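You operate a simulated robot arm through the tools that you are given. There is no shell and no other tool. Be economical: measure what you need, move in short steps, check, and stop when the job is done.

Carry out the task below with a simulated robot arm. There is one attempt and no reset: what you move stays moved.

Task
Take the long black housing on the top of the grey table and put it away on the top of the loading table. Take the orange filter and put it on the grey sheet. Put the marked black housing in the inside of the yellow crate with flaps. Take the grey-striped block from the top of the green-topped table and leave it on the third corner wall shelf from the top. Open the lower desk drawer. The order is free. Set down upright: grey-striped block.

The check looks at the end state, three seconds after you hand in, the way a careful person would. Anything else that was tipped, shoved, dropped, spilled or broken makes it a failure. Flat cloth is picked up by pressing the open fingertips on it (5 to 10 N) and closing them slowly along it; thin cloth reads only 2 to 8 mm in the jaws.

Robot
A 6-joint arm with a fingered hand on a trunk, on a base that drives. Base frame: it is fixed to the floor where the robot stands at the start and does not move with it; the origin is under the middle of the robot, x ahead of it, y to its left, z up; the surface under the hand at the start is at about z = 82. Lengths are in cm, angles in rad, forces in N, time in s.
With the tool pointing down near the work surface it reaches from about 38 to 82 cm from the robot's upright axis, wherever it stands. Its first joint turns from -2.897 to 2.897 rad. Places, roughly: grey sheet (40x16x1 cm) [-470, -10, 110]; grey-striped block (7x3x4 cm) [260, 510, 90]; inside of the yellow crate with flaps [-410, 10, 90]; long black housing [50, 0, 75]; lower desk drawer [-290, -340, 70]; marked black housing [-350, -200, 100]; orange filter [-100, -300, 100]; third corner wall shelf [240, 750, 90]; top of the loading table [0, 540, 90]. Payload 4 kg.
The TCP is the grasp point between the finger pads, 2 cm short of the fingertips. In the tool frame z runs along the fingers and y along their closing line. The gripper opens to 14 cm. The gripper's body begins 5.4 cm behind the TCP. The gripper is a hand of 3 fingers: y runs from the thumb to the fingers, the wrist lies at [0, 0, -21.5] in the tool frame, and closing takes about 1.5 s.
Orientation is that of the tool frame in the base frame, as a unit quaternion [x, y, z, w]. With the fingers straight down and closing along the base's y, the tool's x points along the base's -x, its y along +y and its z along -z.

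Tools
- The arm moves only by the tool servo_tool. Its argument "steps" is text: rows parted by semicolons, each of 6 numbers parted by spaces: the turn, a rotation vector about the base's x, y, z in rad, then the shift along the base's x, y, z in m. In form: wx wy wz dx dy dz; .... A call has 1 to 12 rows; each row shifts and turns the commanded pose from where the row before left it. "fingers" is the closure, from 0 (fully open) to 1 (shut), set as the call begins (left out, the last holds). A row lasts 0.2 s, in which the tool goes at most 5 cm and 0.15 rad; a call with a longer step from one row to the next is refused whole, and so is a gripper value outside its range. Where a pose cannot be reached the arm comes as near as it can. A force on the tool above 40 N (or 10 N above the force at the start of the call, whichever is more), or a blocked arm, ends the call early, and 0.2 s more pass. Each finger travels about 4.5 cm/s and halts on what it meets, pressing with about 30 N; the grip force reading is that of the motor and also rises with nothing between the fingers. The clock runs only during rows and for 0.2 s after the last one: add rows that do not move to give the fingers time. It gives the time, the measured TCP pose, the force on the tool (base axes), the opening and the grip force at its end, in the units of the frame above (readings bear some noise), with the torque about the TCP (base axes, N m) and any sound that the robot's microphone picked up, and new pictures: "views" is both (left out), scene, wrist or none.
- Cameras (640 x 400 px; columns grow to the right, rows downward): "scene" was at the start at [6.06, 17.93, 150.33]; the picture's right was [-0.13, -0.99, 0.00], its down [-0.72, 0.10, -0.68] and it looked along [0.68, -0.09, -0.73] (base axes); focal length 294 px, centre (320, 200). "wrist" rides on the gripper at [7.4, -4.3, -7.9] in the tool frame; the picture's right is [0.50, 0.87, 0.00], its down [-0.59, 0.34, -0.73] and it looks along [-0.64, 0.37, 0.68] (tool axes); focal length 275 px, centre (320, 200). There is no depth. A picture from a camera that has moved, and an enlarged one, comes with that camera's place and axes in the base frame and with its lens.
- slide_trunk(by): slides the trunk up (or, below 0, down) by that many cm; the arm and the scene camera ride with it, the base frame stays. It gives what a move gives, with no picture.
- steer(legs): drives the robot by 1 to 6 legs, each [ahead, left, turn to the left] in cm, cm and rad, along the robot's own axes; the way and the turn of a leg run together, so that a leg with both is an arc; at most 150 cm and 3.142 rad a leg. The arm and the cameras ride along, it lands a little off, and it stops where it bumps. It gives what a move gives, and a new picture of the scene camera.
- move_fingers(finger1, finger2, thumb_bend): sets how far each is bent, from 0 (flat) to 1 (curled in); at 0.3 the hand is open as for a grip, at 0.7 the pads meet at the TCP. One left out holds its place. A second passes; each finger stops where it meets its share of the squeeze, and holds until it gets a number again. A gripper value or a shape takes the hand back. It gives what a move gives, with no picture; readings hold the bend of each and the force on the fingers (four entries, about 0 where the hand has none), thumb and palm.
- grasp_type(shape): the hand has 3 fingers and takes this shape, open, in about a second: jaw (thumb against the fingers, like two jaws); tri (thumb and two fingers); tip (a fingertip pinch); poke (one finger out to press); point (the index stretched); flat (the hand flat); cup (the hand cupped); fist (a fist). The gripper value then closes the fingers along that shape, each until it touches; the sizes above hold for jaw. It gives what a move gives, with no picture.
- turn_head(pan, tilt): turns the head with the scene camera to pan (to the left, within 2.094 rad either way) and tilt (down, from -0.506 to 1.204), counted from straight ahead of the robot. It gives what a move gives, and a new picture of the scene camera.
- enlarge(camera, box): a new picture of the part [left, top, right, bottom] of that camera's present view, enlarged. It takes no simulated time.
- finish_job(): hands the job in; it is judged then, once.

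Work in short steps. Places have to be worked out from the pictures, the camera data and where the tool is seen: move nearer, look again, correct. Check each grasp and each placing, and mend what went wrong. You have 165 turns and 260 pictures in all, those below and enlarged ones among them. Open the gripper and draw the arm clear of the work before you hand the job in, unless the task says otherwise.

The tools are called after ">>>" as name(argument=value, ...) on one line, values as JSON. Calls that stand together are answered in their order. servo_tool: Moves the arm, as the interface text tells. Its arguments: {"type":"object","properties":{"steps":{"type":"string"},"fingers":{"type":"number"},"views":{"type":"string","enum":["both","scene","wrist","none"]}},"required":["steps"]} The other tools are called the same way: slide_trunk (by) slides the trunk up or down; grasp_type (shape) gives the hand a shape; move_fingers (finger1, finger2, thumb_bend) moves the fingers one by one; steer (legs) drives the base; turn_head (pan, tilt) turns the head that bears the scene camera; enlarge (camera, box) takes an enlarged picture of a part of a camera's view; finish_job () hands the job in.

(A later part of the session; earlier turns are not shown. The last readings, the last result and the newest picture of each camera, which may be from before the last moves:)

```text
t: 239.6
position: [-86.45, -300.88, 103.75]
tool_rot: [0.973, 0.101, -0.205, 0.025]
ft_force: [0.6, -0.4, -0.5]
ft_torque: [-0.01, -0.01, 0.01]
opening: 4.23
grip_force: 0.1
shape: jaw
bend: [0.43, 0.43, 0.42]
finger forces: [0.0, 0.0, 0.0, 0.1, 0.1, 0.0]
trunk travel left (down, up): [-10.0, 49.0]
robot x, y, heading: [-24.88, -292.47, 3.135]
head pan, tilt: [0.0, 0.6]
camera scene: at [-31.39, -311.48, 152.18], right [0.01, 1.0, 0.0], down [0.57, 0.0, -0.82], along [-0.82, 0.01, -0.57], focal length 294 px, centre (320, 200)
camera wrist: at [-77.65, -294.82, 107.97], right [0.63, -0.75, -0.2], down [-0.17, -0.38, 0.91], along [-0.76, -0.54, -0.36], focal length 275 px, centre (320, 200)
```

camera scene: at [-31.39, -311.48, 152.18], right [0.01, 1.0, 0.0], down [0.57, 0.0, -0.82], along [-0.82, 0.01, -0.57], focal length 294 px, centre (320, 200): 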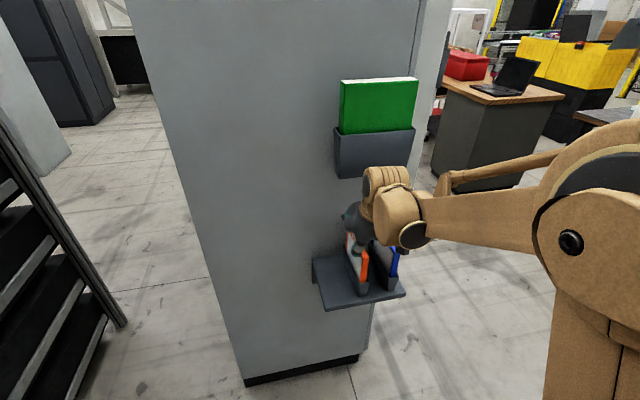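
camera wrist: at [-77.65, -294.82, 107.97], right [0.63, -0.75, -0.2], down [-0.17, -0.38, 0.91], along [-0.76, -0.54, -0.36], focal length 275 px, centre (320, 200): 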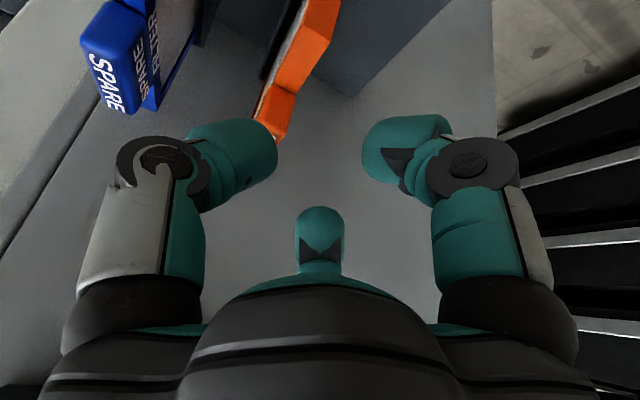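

The two filters are about 8.5 cm apart, so the thumb fits between them. I go forward over the tab, then down around it.

>>> servo_tool(steps="0 0 0 -0.022 0 0; 0 0 0 -0.022 0 0; 0 0 0 0 0 -0.01; 0 0 0 0 0 0")

```text
t: 240.6
position: [-90.84, -301.12, 102.8]
tool_rot: [0.973, 0.101, -0.205, 0.025]
ft_force: [0.1, 0.1, -0.7]
ft_torque: [0.01, -0.04, -0.03]
opening: 4.24
grip_force: 0.0
shape: jaw
bend: [0.43, 0.43, 0.42]
finger forces: [0.0, 0.0, 0.1, 0.0, 0.0, 0.0]
trunk travel left (down, up): [-10.0, 49.0]
robot x, y, heading: [-24.7, -292.32, 3.135]
head pan, tilt: [0.0, 0.6]
camera scene: at [-31.39, -311.48, 152.18], right [0.01, 1.0, 0.0], down [0.57, 0.0, -0.82], along [-0.82, 0.01, -0.57], focal length 294 px, centre (320, 200)
camera wrist: at [-81.95, -295.05, 107.0], right [0.63, -0.75, -0.2], down [-0.17, -0.38, 0.91], along [-0.76, -0.54, -0.36], focal length 275 px, centre (320, 200)
```

scene: 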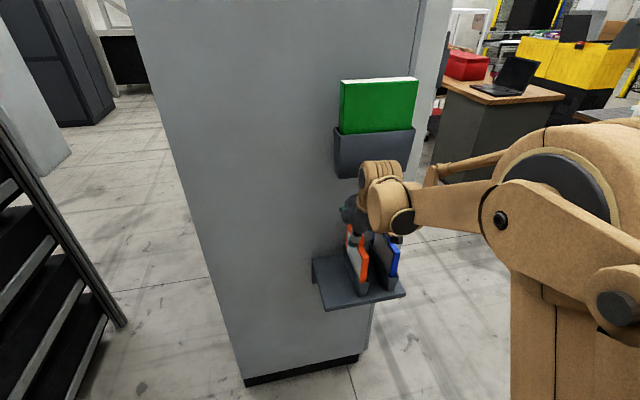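
wrist: 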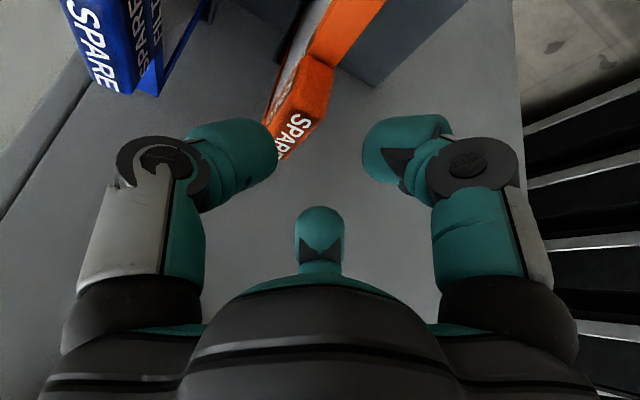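

Combining both views the tab top is at z≈99, centre (-92.2, -299.9). I shift 0.5 cm toward the thumb side and lower to z≈98 slowly.

>>> servo_tool(steps="0 0 0 -0.001 0.005 0; 0 0 0 0 0 -0.012; 0 0 0 0 0 -0.012; 0 0 0 0 0 -0.012; 0 0 0 0 0 -0.01; 0 0 0 0 0 0")

```text
t: 242.0
position: [-90.95, -300.58, 98.27]
tool_rot: [0.973, 0.101, -0.206, 0.024]
ft_force: [-0.1, 0.2, -0.1]
ft_torque: [-0.01, -0.05, -0.03]
opening: 4.19
grip_force: 0.0
shape: jaw
bend: [0.43, 0.43, 0.42]
finger forces: [0.1, 0.0, 0.1, 0.0, 0.0, 0.1]
trunk travel left (down, up): [-10.0, 49.0]
robot x, y, heading: [-24.59, -292.1, 3.138]
head pan, tilt: [0.0, 0.6]
camera scene: at [-31.39, -311.48, 152.18], right [0.01, 1.0, 0.0], down [0.57, 0.0, -0.82], along [-0.82, 0.01, -0.57], focal length 294 px, centre (320, 200)
camera wrist: at [-82.27, -294.41, 102.48], right [0.63, -0.75, -0.2], down [-0.17, -0.38, 0.91], along [-0.76, -0.54, -0.36], focal length 275 px, centre (320, 200)
```

scene: 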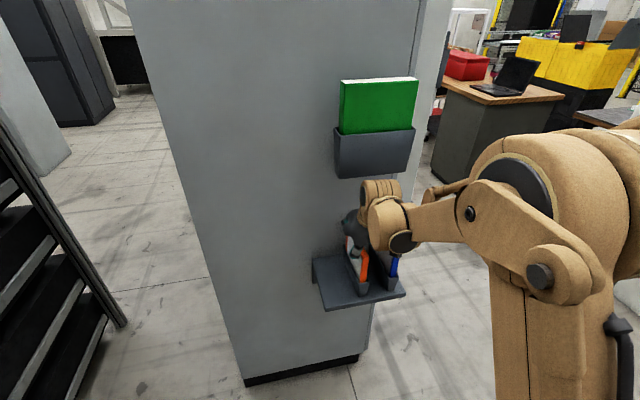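
wrist: 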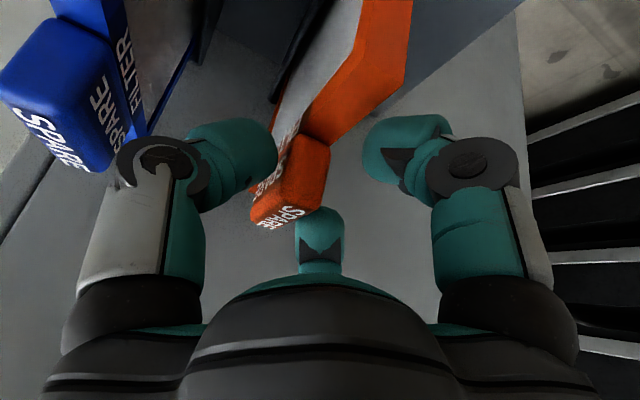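

The tab is between thumb and fingers with no contact. I close.

>>> servo_tool(steps="0 0 0 0 0 0; 0 0 0 0 0 0; 0 0 0 0 0 0; 0 0 0 0 0 0; 0 0 0 0 0 0; 0 0 0 0 0 0; 0 0 0 0 0 0", fingers=1.0, views="wrist")

```text
t: 243.6
position: [-90.98, -300.56, 98.37]
tool_rot: [0.973, 0.101, -0.207, 0.025]
ft_force: [1.7, 1.6, 16.1]
ft_torque: [0.42, 0.19, 0.31]
opening: 1.37
grip_force: 29.8
shape: jaw
bend: [0.72, 0.77, 0.5]
finger forces: [20.3, 32.5, 0.0, 0.0, 42.2, 0.1]
trunk travel left (down, up): [-10.0, 49.0]
robot x, y, heading: [-24.47, -292.36, 3.137]
head pan, tilt: [0.0, 0.6]
camera wrist: at [-82.14, -294.39, 102.59], right [0.63, -0.75, -0.2], down [-0.16, -0.38, 0.91], along [-0.76, -0.54, -0.36], focal length 275 px, centre (320, 200)
```

wrist: 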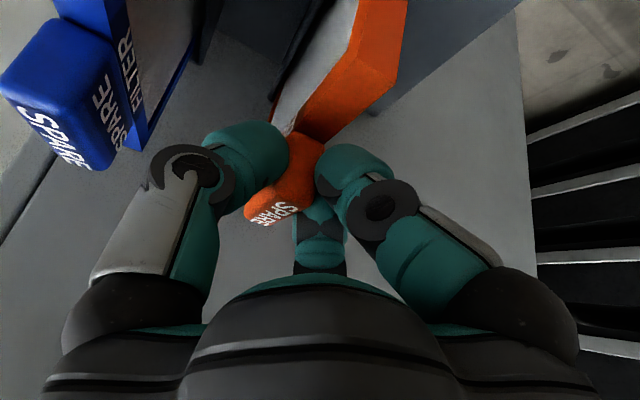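

Firm three-finger grip. I lift straight up 4 cm slowly.

>>> servo_tool(steps="0 0 0 0 0 0.01; 0 0 0 0 0 0.01; 0 0 0 0 0 0.01; 0 0 0 0 0 0.01; 0 0 0 0 0 0")

```text
t: 244.8
position: [-91.05, -300.65, 102.34]
tool_rot: [0.973, 0.101, -0.206, 0.025]
ft_force: [0.5, 1.6, -0.9]
ft_torque: [0.28, 0.03, 0.14]
opening: 1.33
grip_force: 30.2
shape: jaw
bend: [0.72, 0.65, 0.5]
finger forces: [18.6, 26.2, 0.1, 0.1, 38.4, 0.1]
trunk travel left (down, up): [-10.0, 49.0]
robot x, y, heading: [-24.75, -292.14, 3.134]
head pan, tilt: [0.0, 0.6]
camera scene: at [-31.4, -311.47, 152.18], right [0.01, 1.0, 0.0], down [0.57, 0.0, -0.82], along [-0.82, 0.01, -0.57], focal length 294 px, centre (320, 200)
camera wrist: at [-82.19, -294.53, 106.39], right [0.63, -0.75, -0.2], down [-0.17, -0.38, 0.91], along [-0.76, -0.54, -0.36], focal length 275 px, centre (320, 200)
```

scene: 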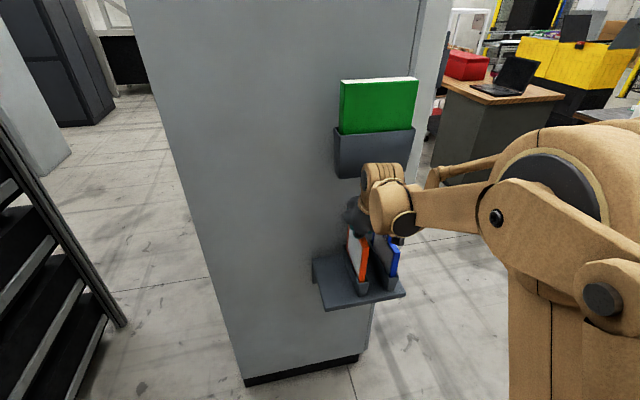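
wrist: 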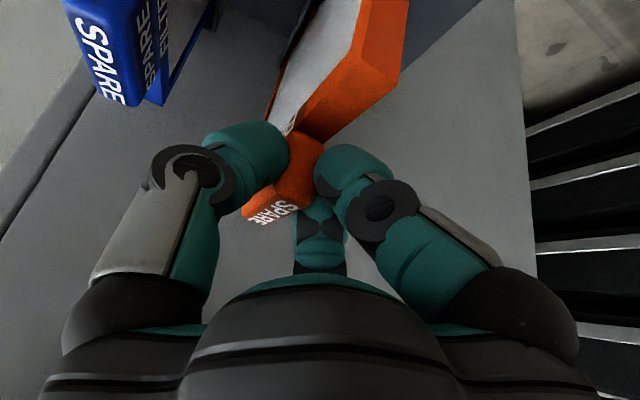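

The filter rises with the hand. I lift 3.5 cm more.

>>> servo_tool(steps="0 0 0 0 0 0.012; 0 0 0 0 0 0.012; 0 0 0 0 0 0.011; 0 0 0 0 0 0")

>>> enlarge(camera="scene", box=[300, 200, 420, 320])

```text
t: 245.8
position: [-91.13, -300.58, 105.59]
tool_rot: [0.973, 0.101, -0.205, 0.025]
ft_force: [-0.4, -0.6, -0.4]
ft_torque: [-0.05, -0.03, -0.02]
opening: 0.92
grip_force: 30.2
shape: jaw
bend: [0.73, 0.65, 0.51]
finger forces: [17.2, 27.0, 0.0, 0.0, 33.1, 0.0]
trunk travel left (down, up): [-10.0, 49.0]
robot x, y, heading: [-24.54, -292.42, 3.134]
head pan, tilt: [0.0, 0.6]
camera scene: at [-31.4, -311.49, 152.18], right [0.01, 1.0, 0.0], down [0.57, 0.0, -0.82], along [-0.82, 0.01, -0.57], focal length 294 px, centre (320, 200)
camera wrist: at [-82.26, -294.53, 109.8], right [0.63, -0.75, -0.2], down [-0.17, -0.38, 0.91], along [-0.76, -0.54, -0.36], focal length 275 px, centre (320, 200)
```

scene: 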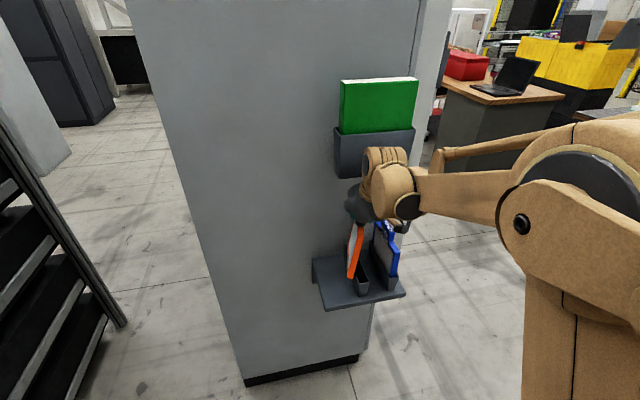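
wrist: 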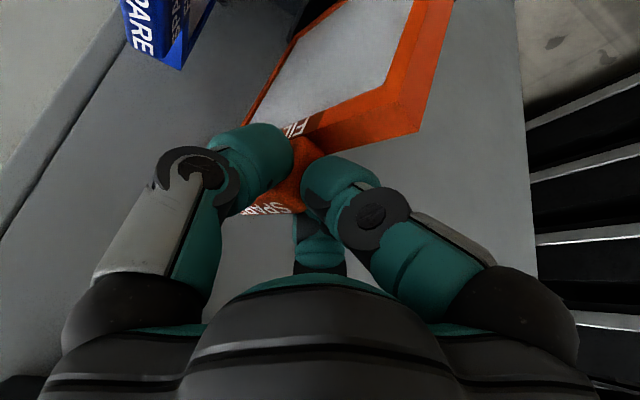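

```text
3.33 times, centred on (360, 260) of scene
camera zoom: at [-31.4, -311.49, 152.18], right [0.01, 1.0, 0.0], down [0.57, 0.0, -0.82], along [-0.82, 0.01, -0.57], focal length 978 px, centre (187, 0)
```

zoom: 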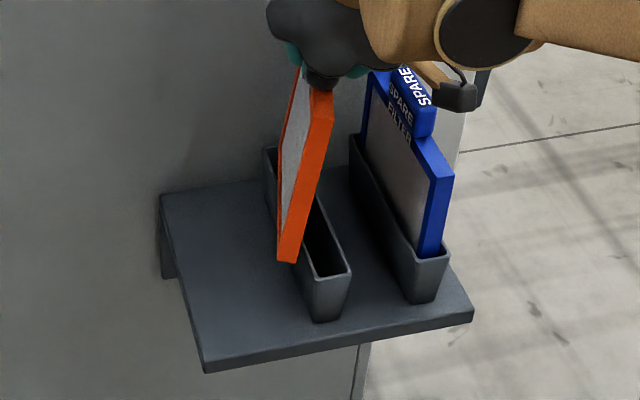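

The filter is free of its pocket (it swung a bit sideways in the grip). I back away from the cabinet.

>>> servo_tool(steps="0 0 0 0 0 0.008; 0 0 0 0.02 -0.004 0.004; 0 0 0 0.03 -0.004 0; 0 0 0 0.03 0 0; 0 0 0 0.04 0 0.01; 0 0 0 0.04 0 0.02; 0 0 0 0 0 0.03; 0 0 0 0 0 0")

```text
t: 247.6
position: [-75.12, -301.51, 113.11]
tool_rot: [0.973, 0.102, -0.205, 0.025]
ft_force: [0.0, 0.1, -1.6]
ft_torque: [0.02, 0.01, 0.01]
opening: 0.93
grip_force: 30.1
shape: jaw
bend: [0.73, 0.65, 0.51]
finger forces: [17.2, 27.3, 0.0, 0.0, 32.9, 0.1]
trunk travel left (down, up): [-10.0, 49.0]
robot x, y, heading: [-24.62, -292.37, 3.133]
head pan, tilt: [0.0, 0.6]
camera scene: at [-31.38, -311.49, 152.18], right [0.01, 1.0, 0.0], down [0.57, 0.0, -0.82], along [-0.82, 0.01, -0.57], focal length 294 px, centre (320, 200)
camera wrist: at [-66.25, -295.41, 117.28], right [0.63, -0.75, -0.2], down [-0.17, -0.38, 0.91], along [-0.76, -0.54, -0.36], focal length 275 px, centre (320, 200)
```

scene: 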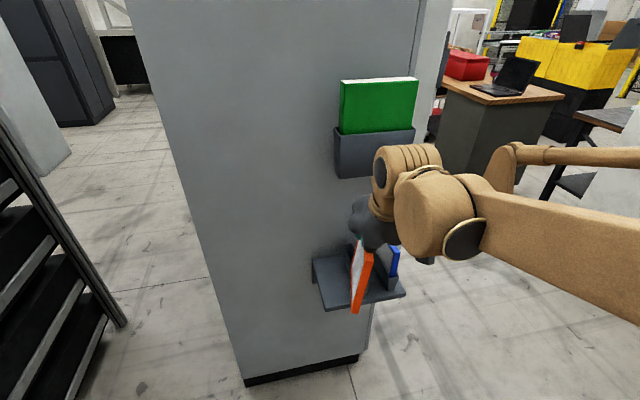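
wrist: 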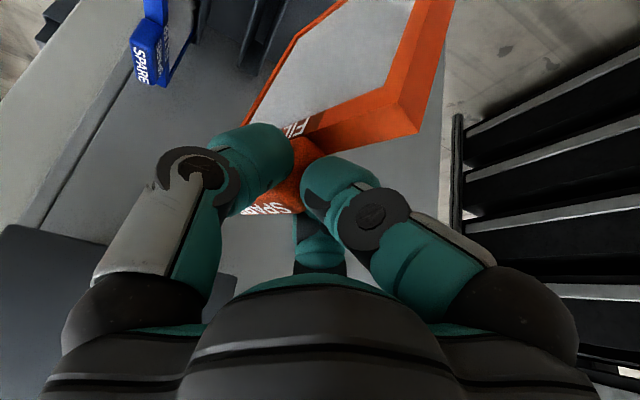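

Held securely. I pull back and sidestep toward the open aisle between the cabinet and the bench, then look along it.

>>> steer(legs=[[-15, 0, 0], [0, -95, 0]])

>>> turn_head(pan=0.0, tilt=0.3)

```text
t: 253.6
position: [-58.68, -202.3, 113.08]
tool_rot: [0.974, 0.089, -0.206, 0.022]
ft_force: [-0.6, -0.6, -1.7]
ft_torque: [0.01, -0.02, 0.04]
opening: 0.91
grip_force: 30.1
shape: jaw
bend: [0.73, 0.65, 0.51]
finger forces: [17.3, 27.4, 0.0, 0.0, 32.8, 0.0]
trunk travel left (down, up): [-10.0, 49.0]
robot x, y, heading: [-7.67, -194.78, 3.109]
head pan, tilt: [0.0, 0.6]
camera scene: at [-15.11, -213.41, 152.19], right [0.03, 1.0, 0.0], down [0.56, -0.02, -0.82], along [-0.82, 0.03, -0.57], focal length 294 px, centre (320, 200)
```

scene: 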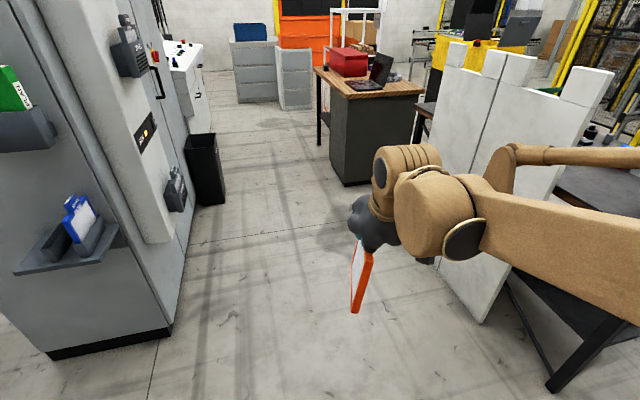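

```text
t: 254.4
position: [-58.59, -202.36, 113.14]
tool_rot: [0.974, 0.088, -0.206, 0.023]
ft_force: [0.8, -0.5, -0.1]
ft_torque: [-0.02, -0.02, 0.0]
opening: 0.93
grip_force: 29.8
shape: jaw
bend: [0.73, 0.65, 0.51]
finger forces: [17.2, 27.4, 0.1, 0.0, 32.9, 0.1]
trunk travel left (down, up): [-10.0, 49.0]
robot x, y, heading: [-8.06, -194.51, 3.113]
head pan, tilt: [0.0, 0.3]
camera scene: at [-15.61, -213.42, 154.92], right [0.03, 1.0, 0.0], down [0.3, -0.01, -0.95], along [-0.95, 0.03, -0.3], focal length 294 px, centre (320, 200)
```

scene: 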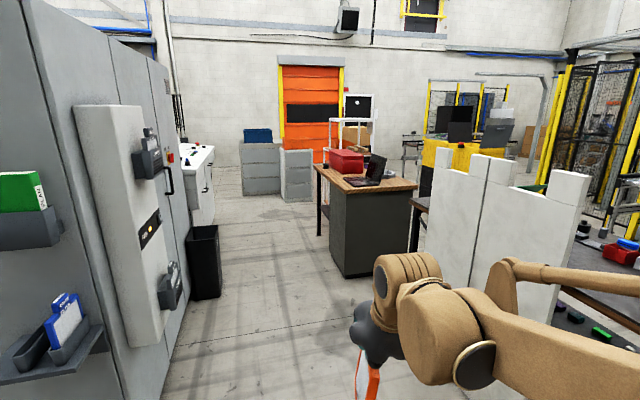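

I enlarge the area around the yellow crate and the desks.

>>> enlarge(camera="scene", box=[400, 80, 592, 200])

>>> enlarge(camera="scene", box=[160, 100, 416, 260])

```text
3.33 times, centred on (496, 140) of scene
camera zoom: at [-15.61, -213.42, 154.92], right [0.03, 1.0, 0.0], down [0.3, -0.01, -0.95], along [-0.95, 0.03, -0.3], focal length 978 px, centre (-267, 400)
```

zoom: 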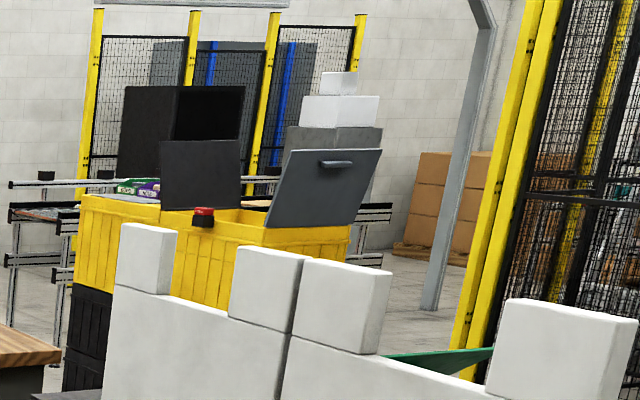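

```text
2.50 times, centred on (288, 180) of scene
camera zoom: at [-15.61, -213.42, 154.92], right [0.03, 1.0, 0.0], down [0.3, -0.01, -0.95], along [-0.95, 0.03, -0.3], focal length 734 px, centre (400, 250)
```

zoom: 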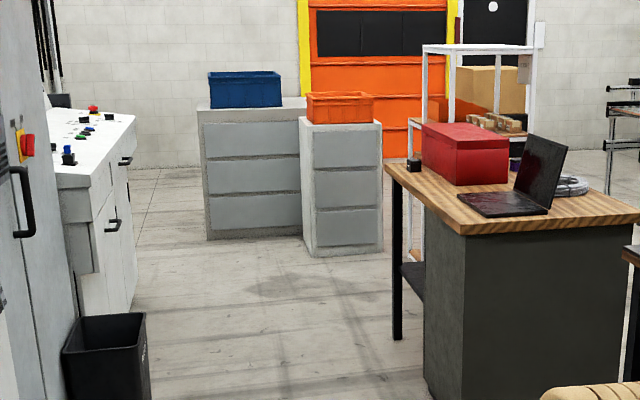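

The black housing at (-347, -197) stands on the wooden desk's far left corner, the drawers are in the white console left of the aisle, and the yellow crate is beyond. I drive along the aisle between.

>>> steer(legs=[[135, 42, 0], [0, 0, 0.15], [60, 0, 0]])

>>> turn_head(pan=-0.4, tilt=0.35)

```text
t: 265.1
position: [-252.56, -252.4, 113.09]
tool_rot: [0.966, 0.152, -0.204, 0.036]
ft_force: [-0.5, -1.1, -1.3]
ft_torque: [0.0, -0.02, 0.03]
opening: 0.94
grip_force: 30.2
shape: jaw
bend: [0.73, 0.65, 0.51]
finger forces: [17.1, 27.4, 0.1, 0.1, 32.9, 0.1]
trunk travel left (down, up): [-10.0, 49.0]
robot x, y, heading: [-202.79, -237.8, -3.035]
head pan, tilt: [0.0, 0.3]
camera scene: at [-208.65, -257.66, 154.93], right [-0.1, 0.99, 0.0], down [0.29, 0.03, -0.96], along [-0.95, -0.1, -0.3], focal length 294 px, centre (320, 200)
```

scene: 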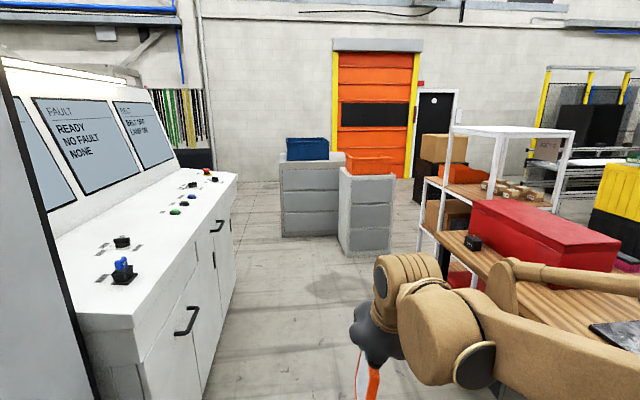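

```text
t: 266.0
position: [-252.7, -252.4, 113.04]
tool_rot: [0.966, 0.153, -0.204, 0.036]
ft_force: [0.1, 0.3, -0.4]
ft_torque: [-0.01, -0.03, -0.03]
opening: 0.95
grip_force: 30.5
shape: jaw
bend: [0.73, 0.65, 0.51]
finger forces: [17.0, 27.4, 0.0, 0.1, 32.9, 0.1]
trunk travel left (down, up): [-10.0, 49.0]
robot x, y, heading: [-203.55, -237.98, -3.041]
head pan, tilt: [-0.4, 0.351]
camera scene: at [-208.21, -253.98, 154.46], right [0.29, 0.96, 0.0], down [0.33, -0.1, -0.94], along [-0.9, 0.28, -0.34], focal length 294 px, centre (320, 200)
```

scene: 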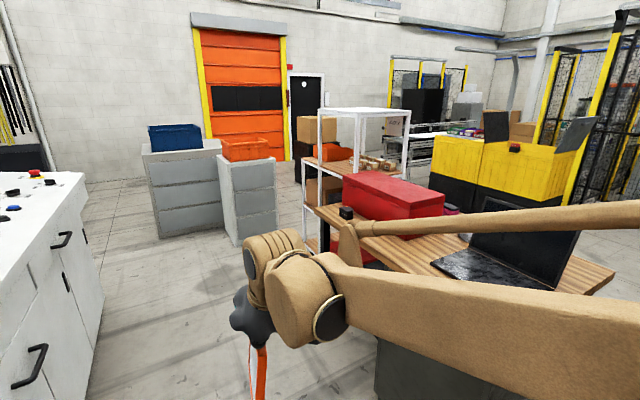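

Before leaving I enlarge the housing on the desk and the crate area for planning.

>>> enlarge(camera="scene", box=[290, 90, 450, 230])

>>> enlarge(camera="scene", box=[420, 80, 620, 220])

```text
2.86 times, centred on (370, 160) of scene
camera zoom: at [-208.21, -253.98, 154.46], right [0.29, 0.96, 0.0], down [0.33, -0.1, -0.94], along [-0.9, 0.28, -0.34], focal length 838 px, centre (177, 314)
```

zoom: 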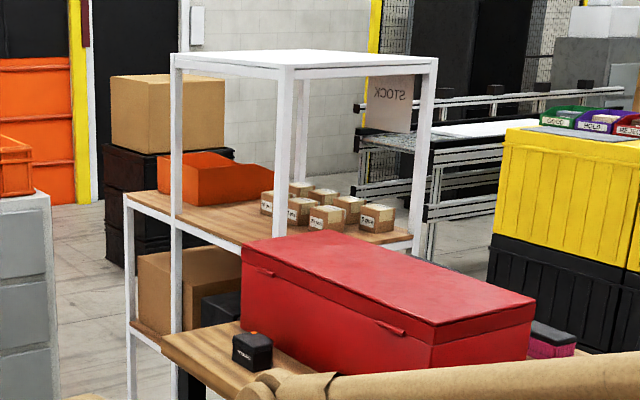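

```text
2.86 times, centred on (520, 150) of scene
camera zoom: at [-208.21, -253.98, 154.46], right [0.29, 0.96, 0.0], down [0.33, -0.1, -0.94], along [-0.9, 0.28, -0.34], focal length 838 px, centre (-251, 343)
```

zoom: 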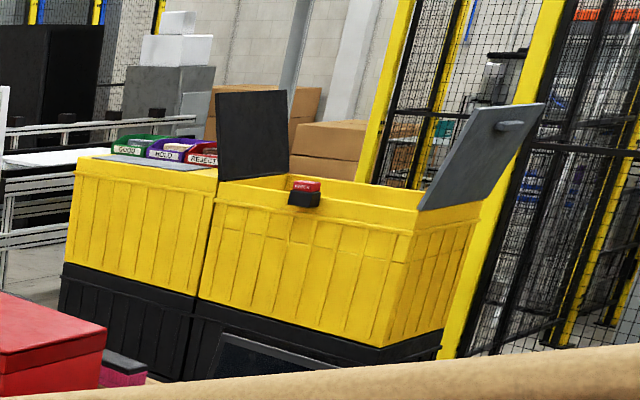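

The left yellow crate is closed with the grey sheet and three small bins on top; the right one has open flaps. I reach them through the lane past my starting place, so I back out and go around the bench.

>>> steer(legs=[[-101, -6, 0], [-101, -6, 0], [0, 0, -1.67], [95, 0, 0], [90, 0, 0]])

>>> turn_head(pan=1.5, tilt=0.35)

```text
t: 288.9
position: [-19.0, 34.05, 113.14]
tool_rot: [0.767, -0.608, -0.164, -0.126]
ft_force: [-0.5, 0.6, -1.6]
ft_torque: [-0.02, -0.02, -0.01]
opening: 0.95
grip_force: 29.9
shape: jaw
bend: [0.73, 0.65, 0.52]
finger forces: [14.5, 28.5, 0.0, 0.0, 33.1, 0.0]
trunk travel left (down, up): [-10.0, 49.0]
robot x, y, heading: [-8.87, -16.25, 1.585]
head pan, tilt: [-0.4, 0.351]
camera scene: at [-24.13, -10.02, 154.46], right [0.93, -0.37, 0.0], down [-0.13, -0.32, -0.94], along [0.35, 0.87, -0.34], focal length 294 px, centre (320, 200)
```

scene: 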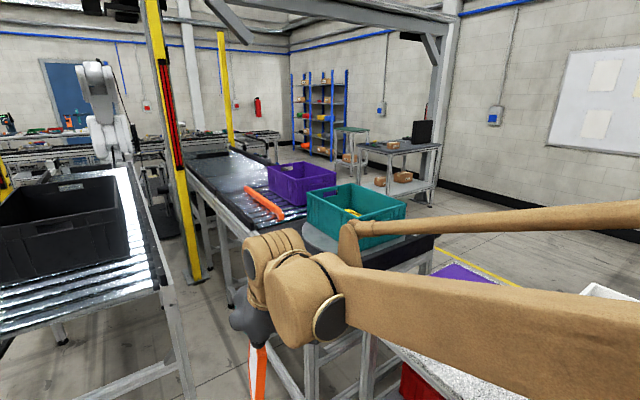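

```text
t: 290.8
position: [-18.95, 33.94, 113.16]
tool_rot: [0.767, -0.608, -0.164, -0.126]
ft_force: [-0.2, 0.7, -0.9]
ft_torque: [-0.03, 0.04, 0.04]
opening: 0.95
grip_force: 29.6
shape: jaw
bend: [0.73, 0.65, 0.52]
finger forces: [14.5, 28.6, 0.1, 0.0, 33.2, 0.0]
trunk travel left (down, up): [-10.0, 49.0]
robot x, y, heading: [-8.83, -15.98, 1.589]
head pan, tilt: [1.499, 0.351]
camera scene: at [-36.9, -18.18, 154.46], right [0.05, 1.0, 0.0], down [0.34, -0.02, -0.94], along [-0.94, 0.05, -0.34], focal length 294 px, centre (320, 200)
```

scene: 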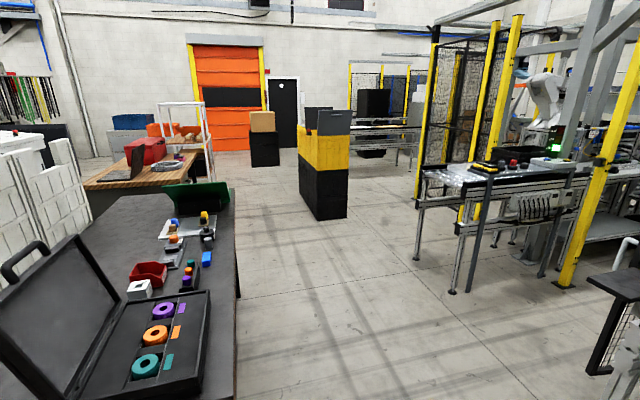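

The lane on the right of the bench is clear all the way to the yellow crates; their front line runs from about (-394, 7) to (-515, -27). I drive down the lane.

>>> steer(legs=[[25, 0, 0], [0, 0, 1.55], [120, 0, 0], [115, 0, 0]])

>>> turn_head(pan=0.15, tilt=0.35)

```text
t: 307.5
position: [-295.07, 4.4, 113.04]
tool_rot: [0.974, 0.087, -0.206, 0.022]
ft_force: [0.4, 0.2, -0.5]
ft_torque: [0.02, 0.0, -0.01]
opening: 0.9
grip_force: 30.3
shape: jaw
bend: [0.73, 0.65, 0.52]
finger forces: [13.6, 29.6, 0.0, 0.0, 33.0, 0.1]
trunk travel left (down, up): [-10.0, 49.0]
robot x, y, heading: [-244.5, 11.87, 3.103]
head pan, tilt: [1.499, 0.351]
camera scene: at [-243.89, -16.44, 154.46], right [-0.99, 0.11, 0.0], down [0.04, 0.34, -0.94], along [-0.1, -0.93, -0.34], focal length 294 px, centre (320, 200)
```

scene: 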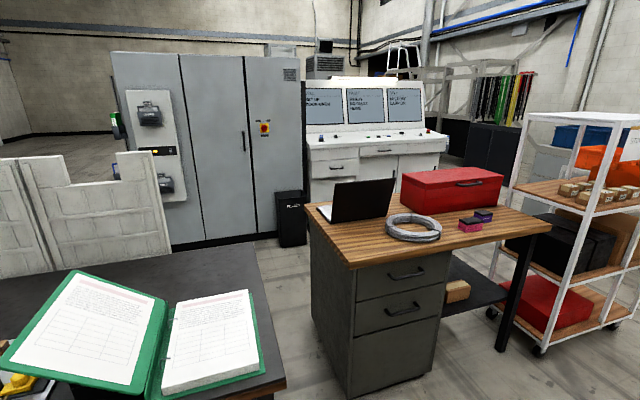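

```text
t: 309.0
position: [-295.12, 4.47, 113.13]
tool_rot: [0.974, 0.086, -0.206, 0.022]
ft_force: [-0.1, -0.5, -1.1]
ft_torque: [-0.04, -0.02, -0.01]
opening: 0.94
grip_force: 30.4
shape: jaw
bend: [0.73, 0.65, 0.52]
finger forces: [13.5, 29.6, 0.1, 0.0, 33.0, 0.0]
trunk travel left (down, up): [-10.0, 49.0]
robot x, y, heading: [-244.44, 11.88, 3.102]
head pan, tilt: [0.15, 0.351]
camera scene: at [-252.1, -8.24, 154.46], right [-0.11, 0.99, 0.0], down [0.34, 0.04, -0.94], along [-0.93, -0.11, -0.34], focal length 294 px, centre (320, 200)
```

scene: 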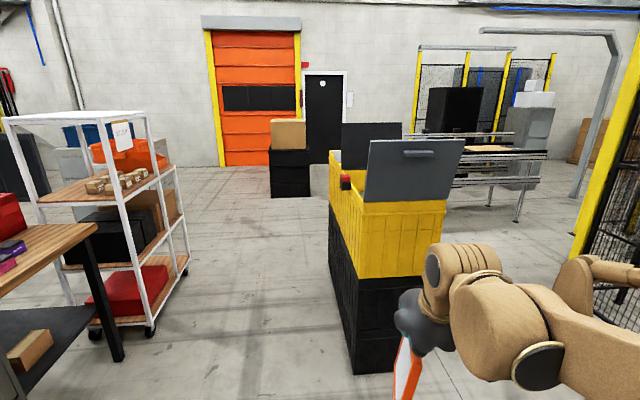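

The crates' front line starts at about (-381, -3) and there is a wide gap to the cart. I raise the trunk so the filter clears the crate tops, then drive beside the far crate and turn to face it.

>>> slide_trunk(by=30)

>>> steer(legs=[[103, 76, 0], [95, 18, 0]])

>>> turn_head(pan=-0.9, tilt=0.6)

```text
t: 312.0
position: [-295.03, 4.45, 142.93]
tool_rot: [0.974, 0.086, -0.207, 0.021]
ft_force: [0.4, 0.0, 0.0]
ft_torque: [0.02, 0.03, 0.0]
opening: 0.96
grip_force: 30.0
shape: jaw
bend: [0.73, 0.65, 0.52]
finger forces: [13.7, 29.8, 0.1, 0.0, 33.0, 0.1]
trunk travel left (down, up): [-40.0, 19.0]
robot x, y, heading: [-244.2, 11.7, 3.105]
head pan, tilt: [0.15, 0.351]
```

```text
t: 323.2
position: [-497.54, -90.71, 143.01]
tool_rot: [0.972, 0.109, -0.205, 0.026]
ft_force: [-1.1, 0.1, -0.8]
ft_torque: [0.0, -0.03, 0.0]
opening: 0.92
grip_force: 29.9
shape: jaw
bend: [0.73, 0.65, 0.52]
finger forces: [13.7, 29.7, 0.1, 0.1, 33.1, 0.0]
trunk travel left (down, up): [-40.0, 19.0]
robot x, y, heading: [-446.8, -80.45, -3.133]
head pan, tilt: [0.15, 0.351]
camera scene: at [-454.11, -101.24, 184.46], right [-0.16, 0.99, 0.0], down [0.34, 0.06, -0.94], along [-0.93, -0.15, -0.34], focal length 294 px, centre (320, 200)
```

scene: 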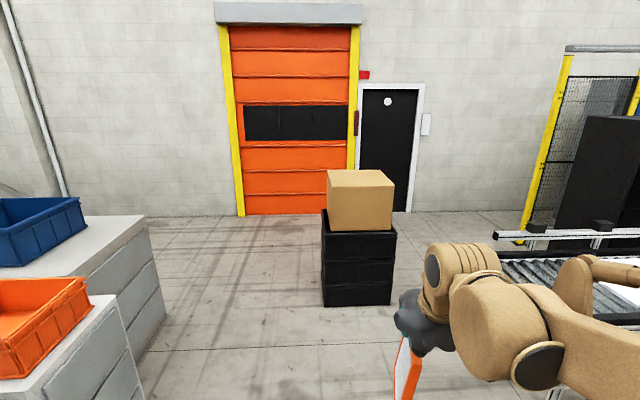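

```text
t: 324.5
position: [-497.59, -90.65, 143.06]
tool_rot: [0.972, 0.11, -0.205, 0.027]
ft_force: [1.0, 0.0, -0.1]
ft_torque: [0.06, 0.02, -0.01]
opening: 0.92
grip_force: 29.9
shape: jaw
bend: [0.73, 0.65, 0.52]
finger forces: [13.6, 29.7, 0.0, 0.0, 32.9, 0.0]
trunk travel left (down, up): [-40.0, 19.0]
robot x, y, heading: [-447.31, -80.84, -3.129]
head pan, tilt: [-0.901, 0.6]
camera scene: at [-450.44, -92.87, 182.19], right [0.78, 0.63, 0.0], down [0.36, -0.44, -0.83], along [-0.52, 0.64, -0.56], focal length 294 px, centre (320, 200)
```

scene: 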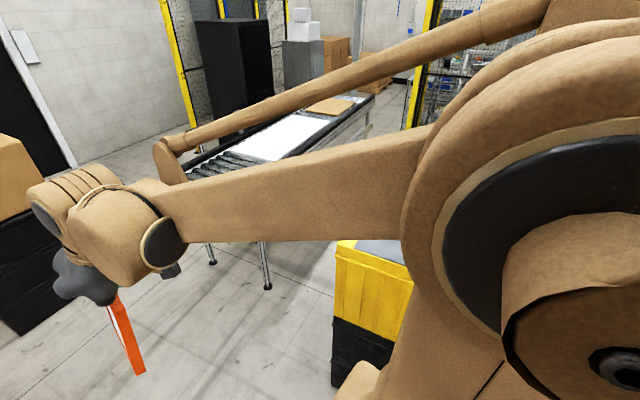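

The far crate's left front corner is near (-496, -25). The filter is high enough, so I turn to face the crate.

>>> steer(legs=[[0, 0, -1.27]])

>>> turn_head(pan=-0.05, tilt=0.9)

```text
t: 328.0
position: [-472.62, -36.14, 143.09]
tool_rot: [0.853, -0.479, -0.182, -0.098]
ft_force: [0.2, 0.2, -0.3]
ft_torque: [0.0, -0.02, 0.01]
opening: 0.91
grip_force: 30.0
shape: jaw
bend: [0.73, 0.65, 0.52]
finger forces: [13.1, 30.6, 0.0, 0.0, 32.9, 0.0]
trunk travel left (down, up): [-40.0, 19.0]
robot x, y, heading: [-446.78, -81.04, 1.906]
head pan, tilt: [-0.901, 0.6]
camera scene: at [-459.63, -81.38, 182.18], right [0.84, -0.54, 0.0], down [-0.3, -0.48, -0.83], along [0.44, 0.7, -0.56], focal length 294 px, centre (320, 200)
```

scene: 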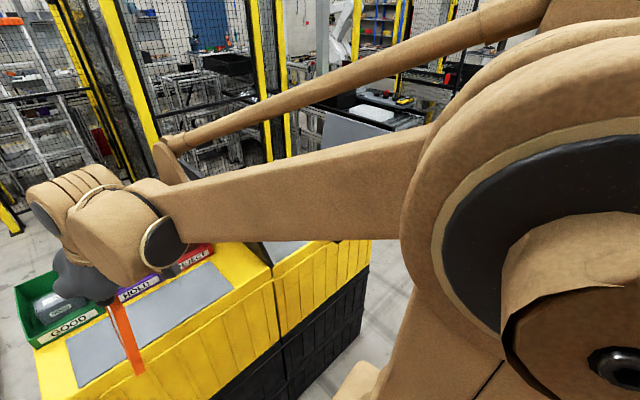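

```text
t: 329.2
position: [-472.69, -36.11, 143.03]
tool_rot: [0.854, -0.478, -0.182, -0.098]
ft_force: [1.1, -0.5, 0.1]
ft_torque: [-0.03, 0.01, 0.0]
opening: 0.92
grip_force: 29.9
shape: jaw
bend: [0.73, 0.65, 0.52]
finger forces: [13.1, 30.7, 0.1, 0.0, 32.9, 0.0]
trunk travel left (down, up): [-40.0, 19.0]
robot x, y, heading: [-447.27, -80.5, 1.907]
head pan, tilt: [-0.051, 0.901]
camera scene: at [-466.48, -81.61, 179.71], right [0.96, 0.28, 0.0], down [0.22, -0.75, -0.62], along [-0.17, 0.6, -0.78], focal length 294 px, centre (320, 200)
```

scene: 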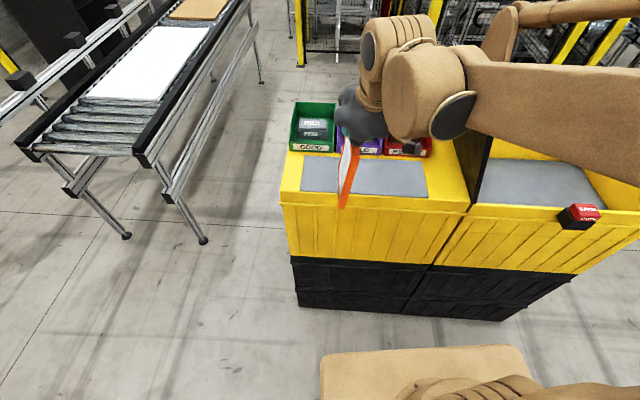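

The sheet is in view: centre about (-470.5, -14.5), 39 x 15 cm, z≈110, bins right behind it. I enlarge to see how the filter hangs.

>>> enlarge(camera="scene", box=[280, 80, 460, 220])

>>> servo_tool(steps="0 0 0 0 0 0", views="wrist")

```text
2.86 times, centred on (370, 150) of scene
camera zoom: at [-466.48, -81.61, 179.71], right [0.96, 0.28, 0.0], down [0.22, -0.75, -0.62], along [-0.17, 0.6, -0.78], focal length 838 px, centre (177, 343)
```

zoom: 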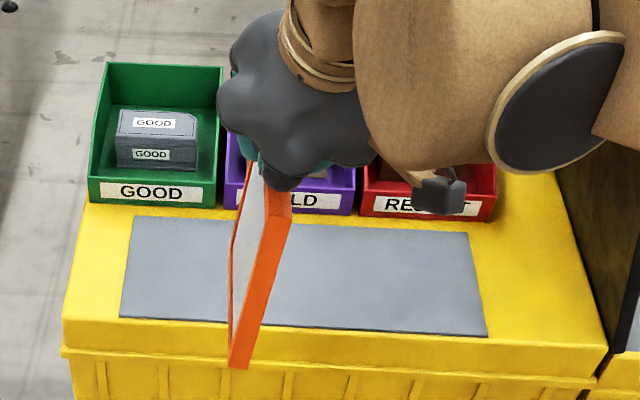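

```text
t: 329.6
position: [-472.69, -36.08, 143.07]
tool_rot: [0.853, -0.48, -0.182, -0.099]
ft_force: [-0.5, 0.5, -0.7]
ft_torque: [0.01, 0.01, 0.0]
opening: 0.93
grip_force: 29.8
shape: jaw
bend: [0.73, 0.65, 0.52]
finger forces: [13.0, 30.7, 0.0, 0.0, 32.9, 0.0]
trunk travel left (down, up): [-40.0, 19.0]
robot x, y, heading: [-447.2, -80.65, 1.903]
head pan, tilt: [-0.051, 0.901]
camera wrist: at [-463.82, -42.52, 147.25], right [-0.5, -0.84, -0.2], down [-0.41, 0.03, 0.91], along [-0.76, 0.54, -0.36], focal length 275 px, centre (320, 200)
```

wrist: 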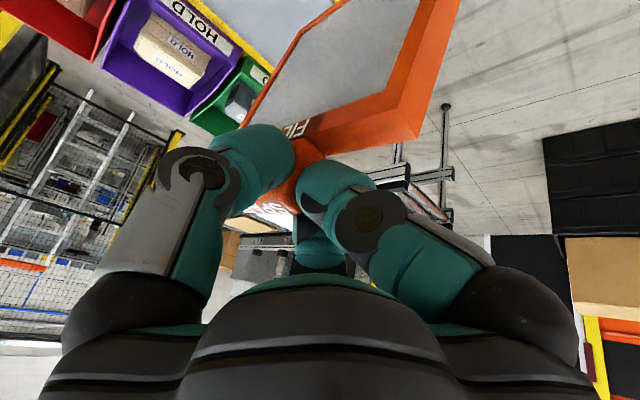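

Plan: turn the hand so it points forward with the fingers beneath, the filter's far edge leading, and lay it across the sheet from the front. I start rotating in place at height.

>>> servo_tool(steps="0 0 -0.112 0 0 0; 0 0 -0.112 0 0 0; 0 0 -0.112 0 0 0; 0.0902 -0.0574 0.0756 0 0 0; 0.0902 -0.0574 0.0756 0 0 0; 0.0902 -0.0574 0.0756 0 0 0; 0.0902 -0.0574 0.0756 0 0 0; 0.0902 -0.0574 0.0756 0 0 0; 0.0902 -0.0574 0.0756 0 0 0; 0 0 0 0 0 0")

```text
t: 331.8
position: [-472.64, -35.95, 143.0]
tool_rot: [0.832, -0.335, -0.214, -0.386]
ft_force: [-0.3, -0.4, -1.3]
ft_torque: [-0.07, 0.03, -0.01]
opening: 0.89
grip_force: 30.2
shape: jaw
bend: [0.73, 0.65, 0.52]
finger forces: [14.2, 33.0, 0.0, 0.0, 32.6, 0.0]
trunk travel left (down, up): [-40.0, 19.0]
robot x, y, heading: [-447.44, -80.81, 1.902]
head pan, tilt: [-0.051, 0.901]
camera scene: at [-466.5, -81.59, 179.7], right [0.96, 0.28, 0.0], down [0.22, -0.75, -0.62], along [-0.17, 0.6, -0.78], focal length 294 px, centre (320, 200)
camera wrist: at [-463.76, -43.26, 145.46], right [-0.28, -0.61, -0.74], down [-0.58, -0.51, 0.64], along [-0.77, 0.61, -0.21], focal length 275 px, centre (320, 200)
```

scene: 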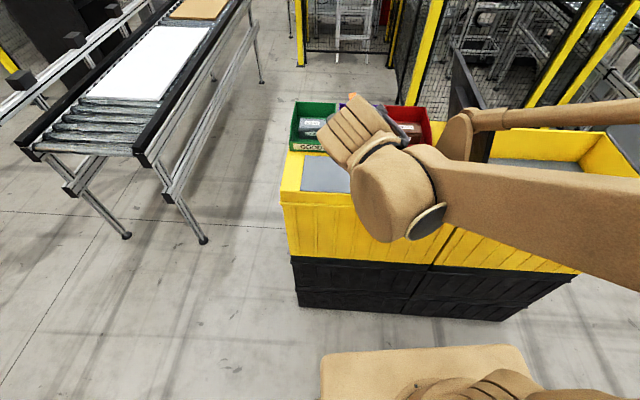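
wrist: 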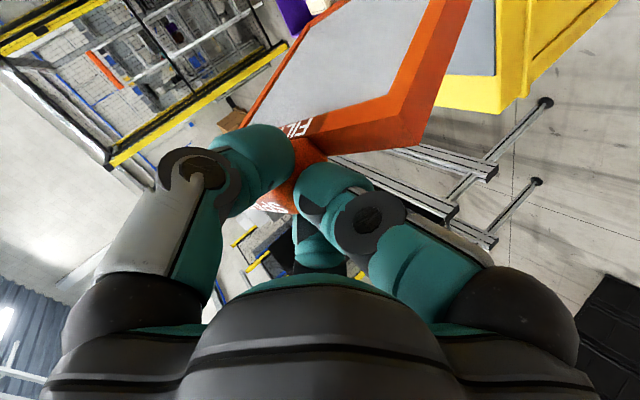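

Rotation works with no limits reported. I continue the remaining rotation.

>>> servo_tool(steps="0.0902 -0.0574 0.0756 0 0 0; 0.0902 -0.0574 0.0756 0 0 0; 0.0902 -0.0574 0.0756 0 0 0; 0.0902 -0.0574 0.0756 0 0 0; 0.0902 -0.0574 0.0756 0 0 0; 0.0902 -0.0574 0.0756 0 0 0; 0.0902 -0.0574 0.0756 0 0 0; 0.0902 -0.0574 0.0756 0 0 0; 0 0 0 0 0 0")

```text
t: 333.8
position: [-472.61, -36.2, 143.22]
tool_rot: [0.731, 0.108, -0.229, -0.634]
ft_force: [0.0, 0.0, -0.8]
ft_torque: [-0.09, -0.02, 0.02]
opening: 0.92
grip_force: 30.2
shape: jaw
bend: [0.73, 0.65, 0.52]
finger forces: [15.7, 34.9, 0.1, 0.0, 31.7, 0.0]
trunk travel left (down, up): [-40.0, 19.0]
robot x, y, heading: [-447.39, -80.9, 1.904]
head pan, tilt: [-0.051, 0.901]
camera scene: at [-466.48, -81.66, 179.71], right [0.96, 0.28, 0.0], down [0.22, -0.75, -0.62], along [-0.17, 0.6, -0.78], focal length 294 px, centre (320, 200)
camera wrist: at [-461.9, -39.25, 146.56], right [0.32, 0.07, -0.94], down [-0.21, -0.97, -0.15], along [-0.92, 0.25, -0.3], focal length 275 px, centre (320, 200)
```

scene: 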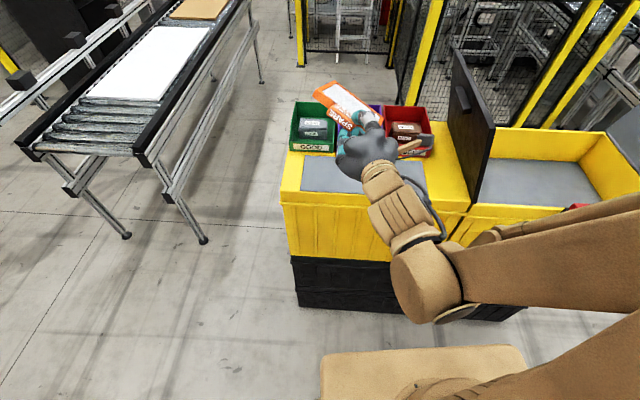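
wrist: 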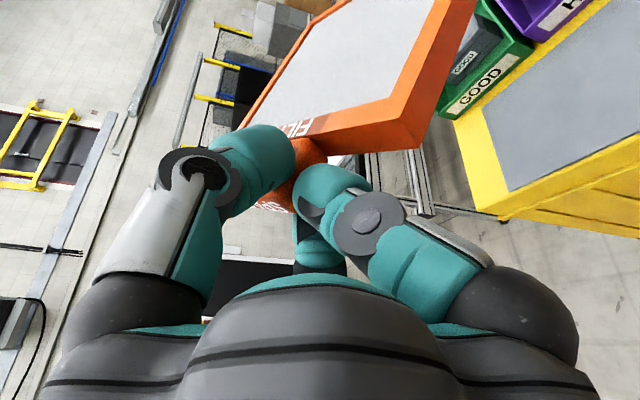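

The filter is now nearly horizontal. I enlarge to judge its attitude.

>>> enlarge(camera="scene", box=[280, 60, 480, 220])

```text
2.50 times, centred on (380, 140) of scene
camera zoom: at [-466.48, -81.66, 179.71], right [0.96, 0.28, 0.0], down [0.22, -0.75, -0.62], along [-0.17, 0.6, -0.78], focal length 734 px, centre (170, 350)
```

zoom: 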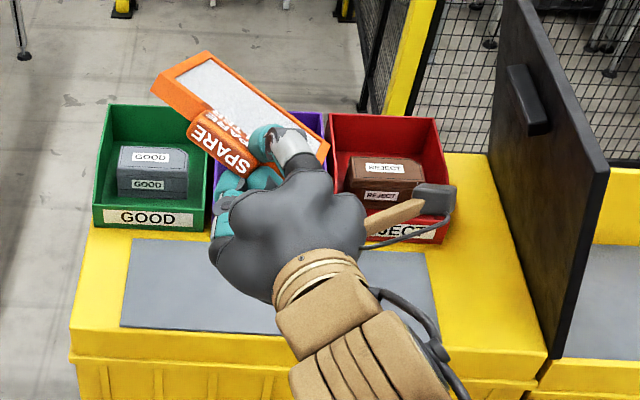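

The filter slopes down forward about 30–35° and is yawed off the sheet's normal by about 0.35. I correct yaw by +0.3 and pitch up 0.15.

>>> servo_tool(steps="0 0 0.1 0 0 0; 0 0 0.1 0 0 0; 0 0 0.1 0 0 0; 0.146 0.033 0 0.02 0.01 0; 0 0 0 0 0 0")

>>> enlarge(camera="scene", box=[280, 60, 480, 220])

```text
t: 335.0
position: [-481.12, -43.31, 143.45]
tool_rot: [0.668, 0.215, -0.311, -0.641]
ft_force: [-0.5, 0.0, -0.6]
ft_torque: [-0.03, -0.04, -0.01]
opening: 0.92
grip_force: 30.0
shape: jaw
bend: [0.73, 0.65, 0.52]
finger forces: [15.4, 36.0, 0.0, 0.0, 32.0, 0.1]
out of reach, approached as far as the arm can: row 1, 2, 3, 4
trunk travel left (down, up): [-40.0, 19.0]
robot x, y, heading: [-447.21, -80.42, 1.908]
head pan, tilt: [-0.051, 0.901]
camera scene: at [-466.43, -81.75, 179.71], right [0.96, 0.28, 0.0], down [0.22, -0.75, -0.62], along [-0.17, 0.6, -0.78], focal length 294 px, centre (320, 200)
camera wrist: at [-469.96, -43.75, 146.56], right [0.26, 0.27, -0.93], down [0.05, -0.96, -0.27], along [-0.96, 0.02, -0.26], focal length 275 px, centre (320, 200)
```

scene: 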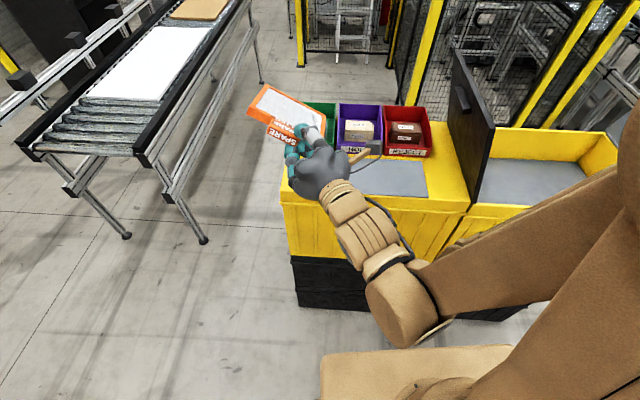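
wrist: 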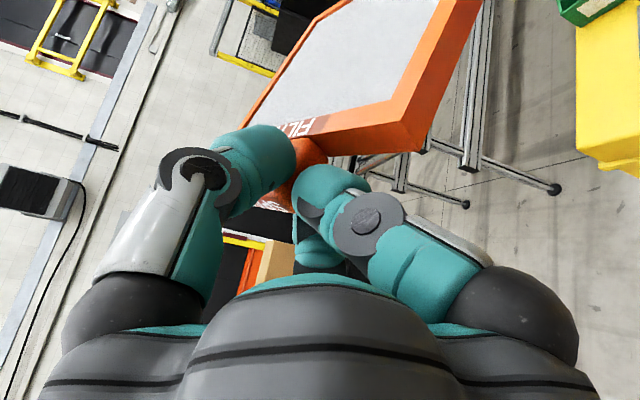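

```text
2.50 times, centred on (380, 140) of scene
camera zoom: at [-466.43, -81.75, 179.71], right [0.96, 0.28, 0.0], down [0.22, -0.75, -0.62], along [-0.17, 0.6, -0.78], focal length 734 px, centre (170, 350)
```

zoom: 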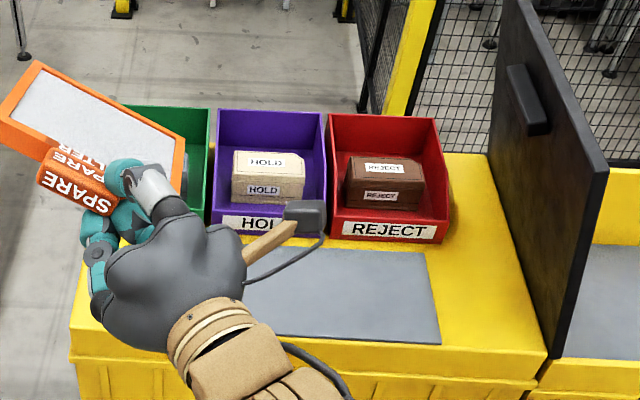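

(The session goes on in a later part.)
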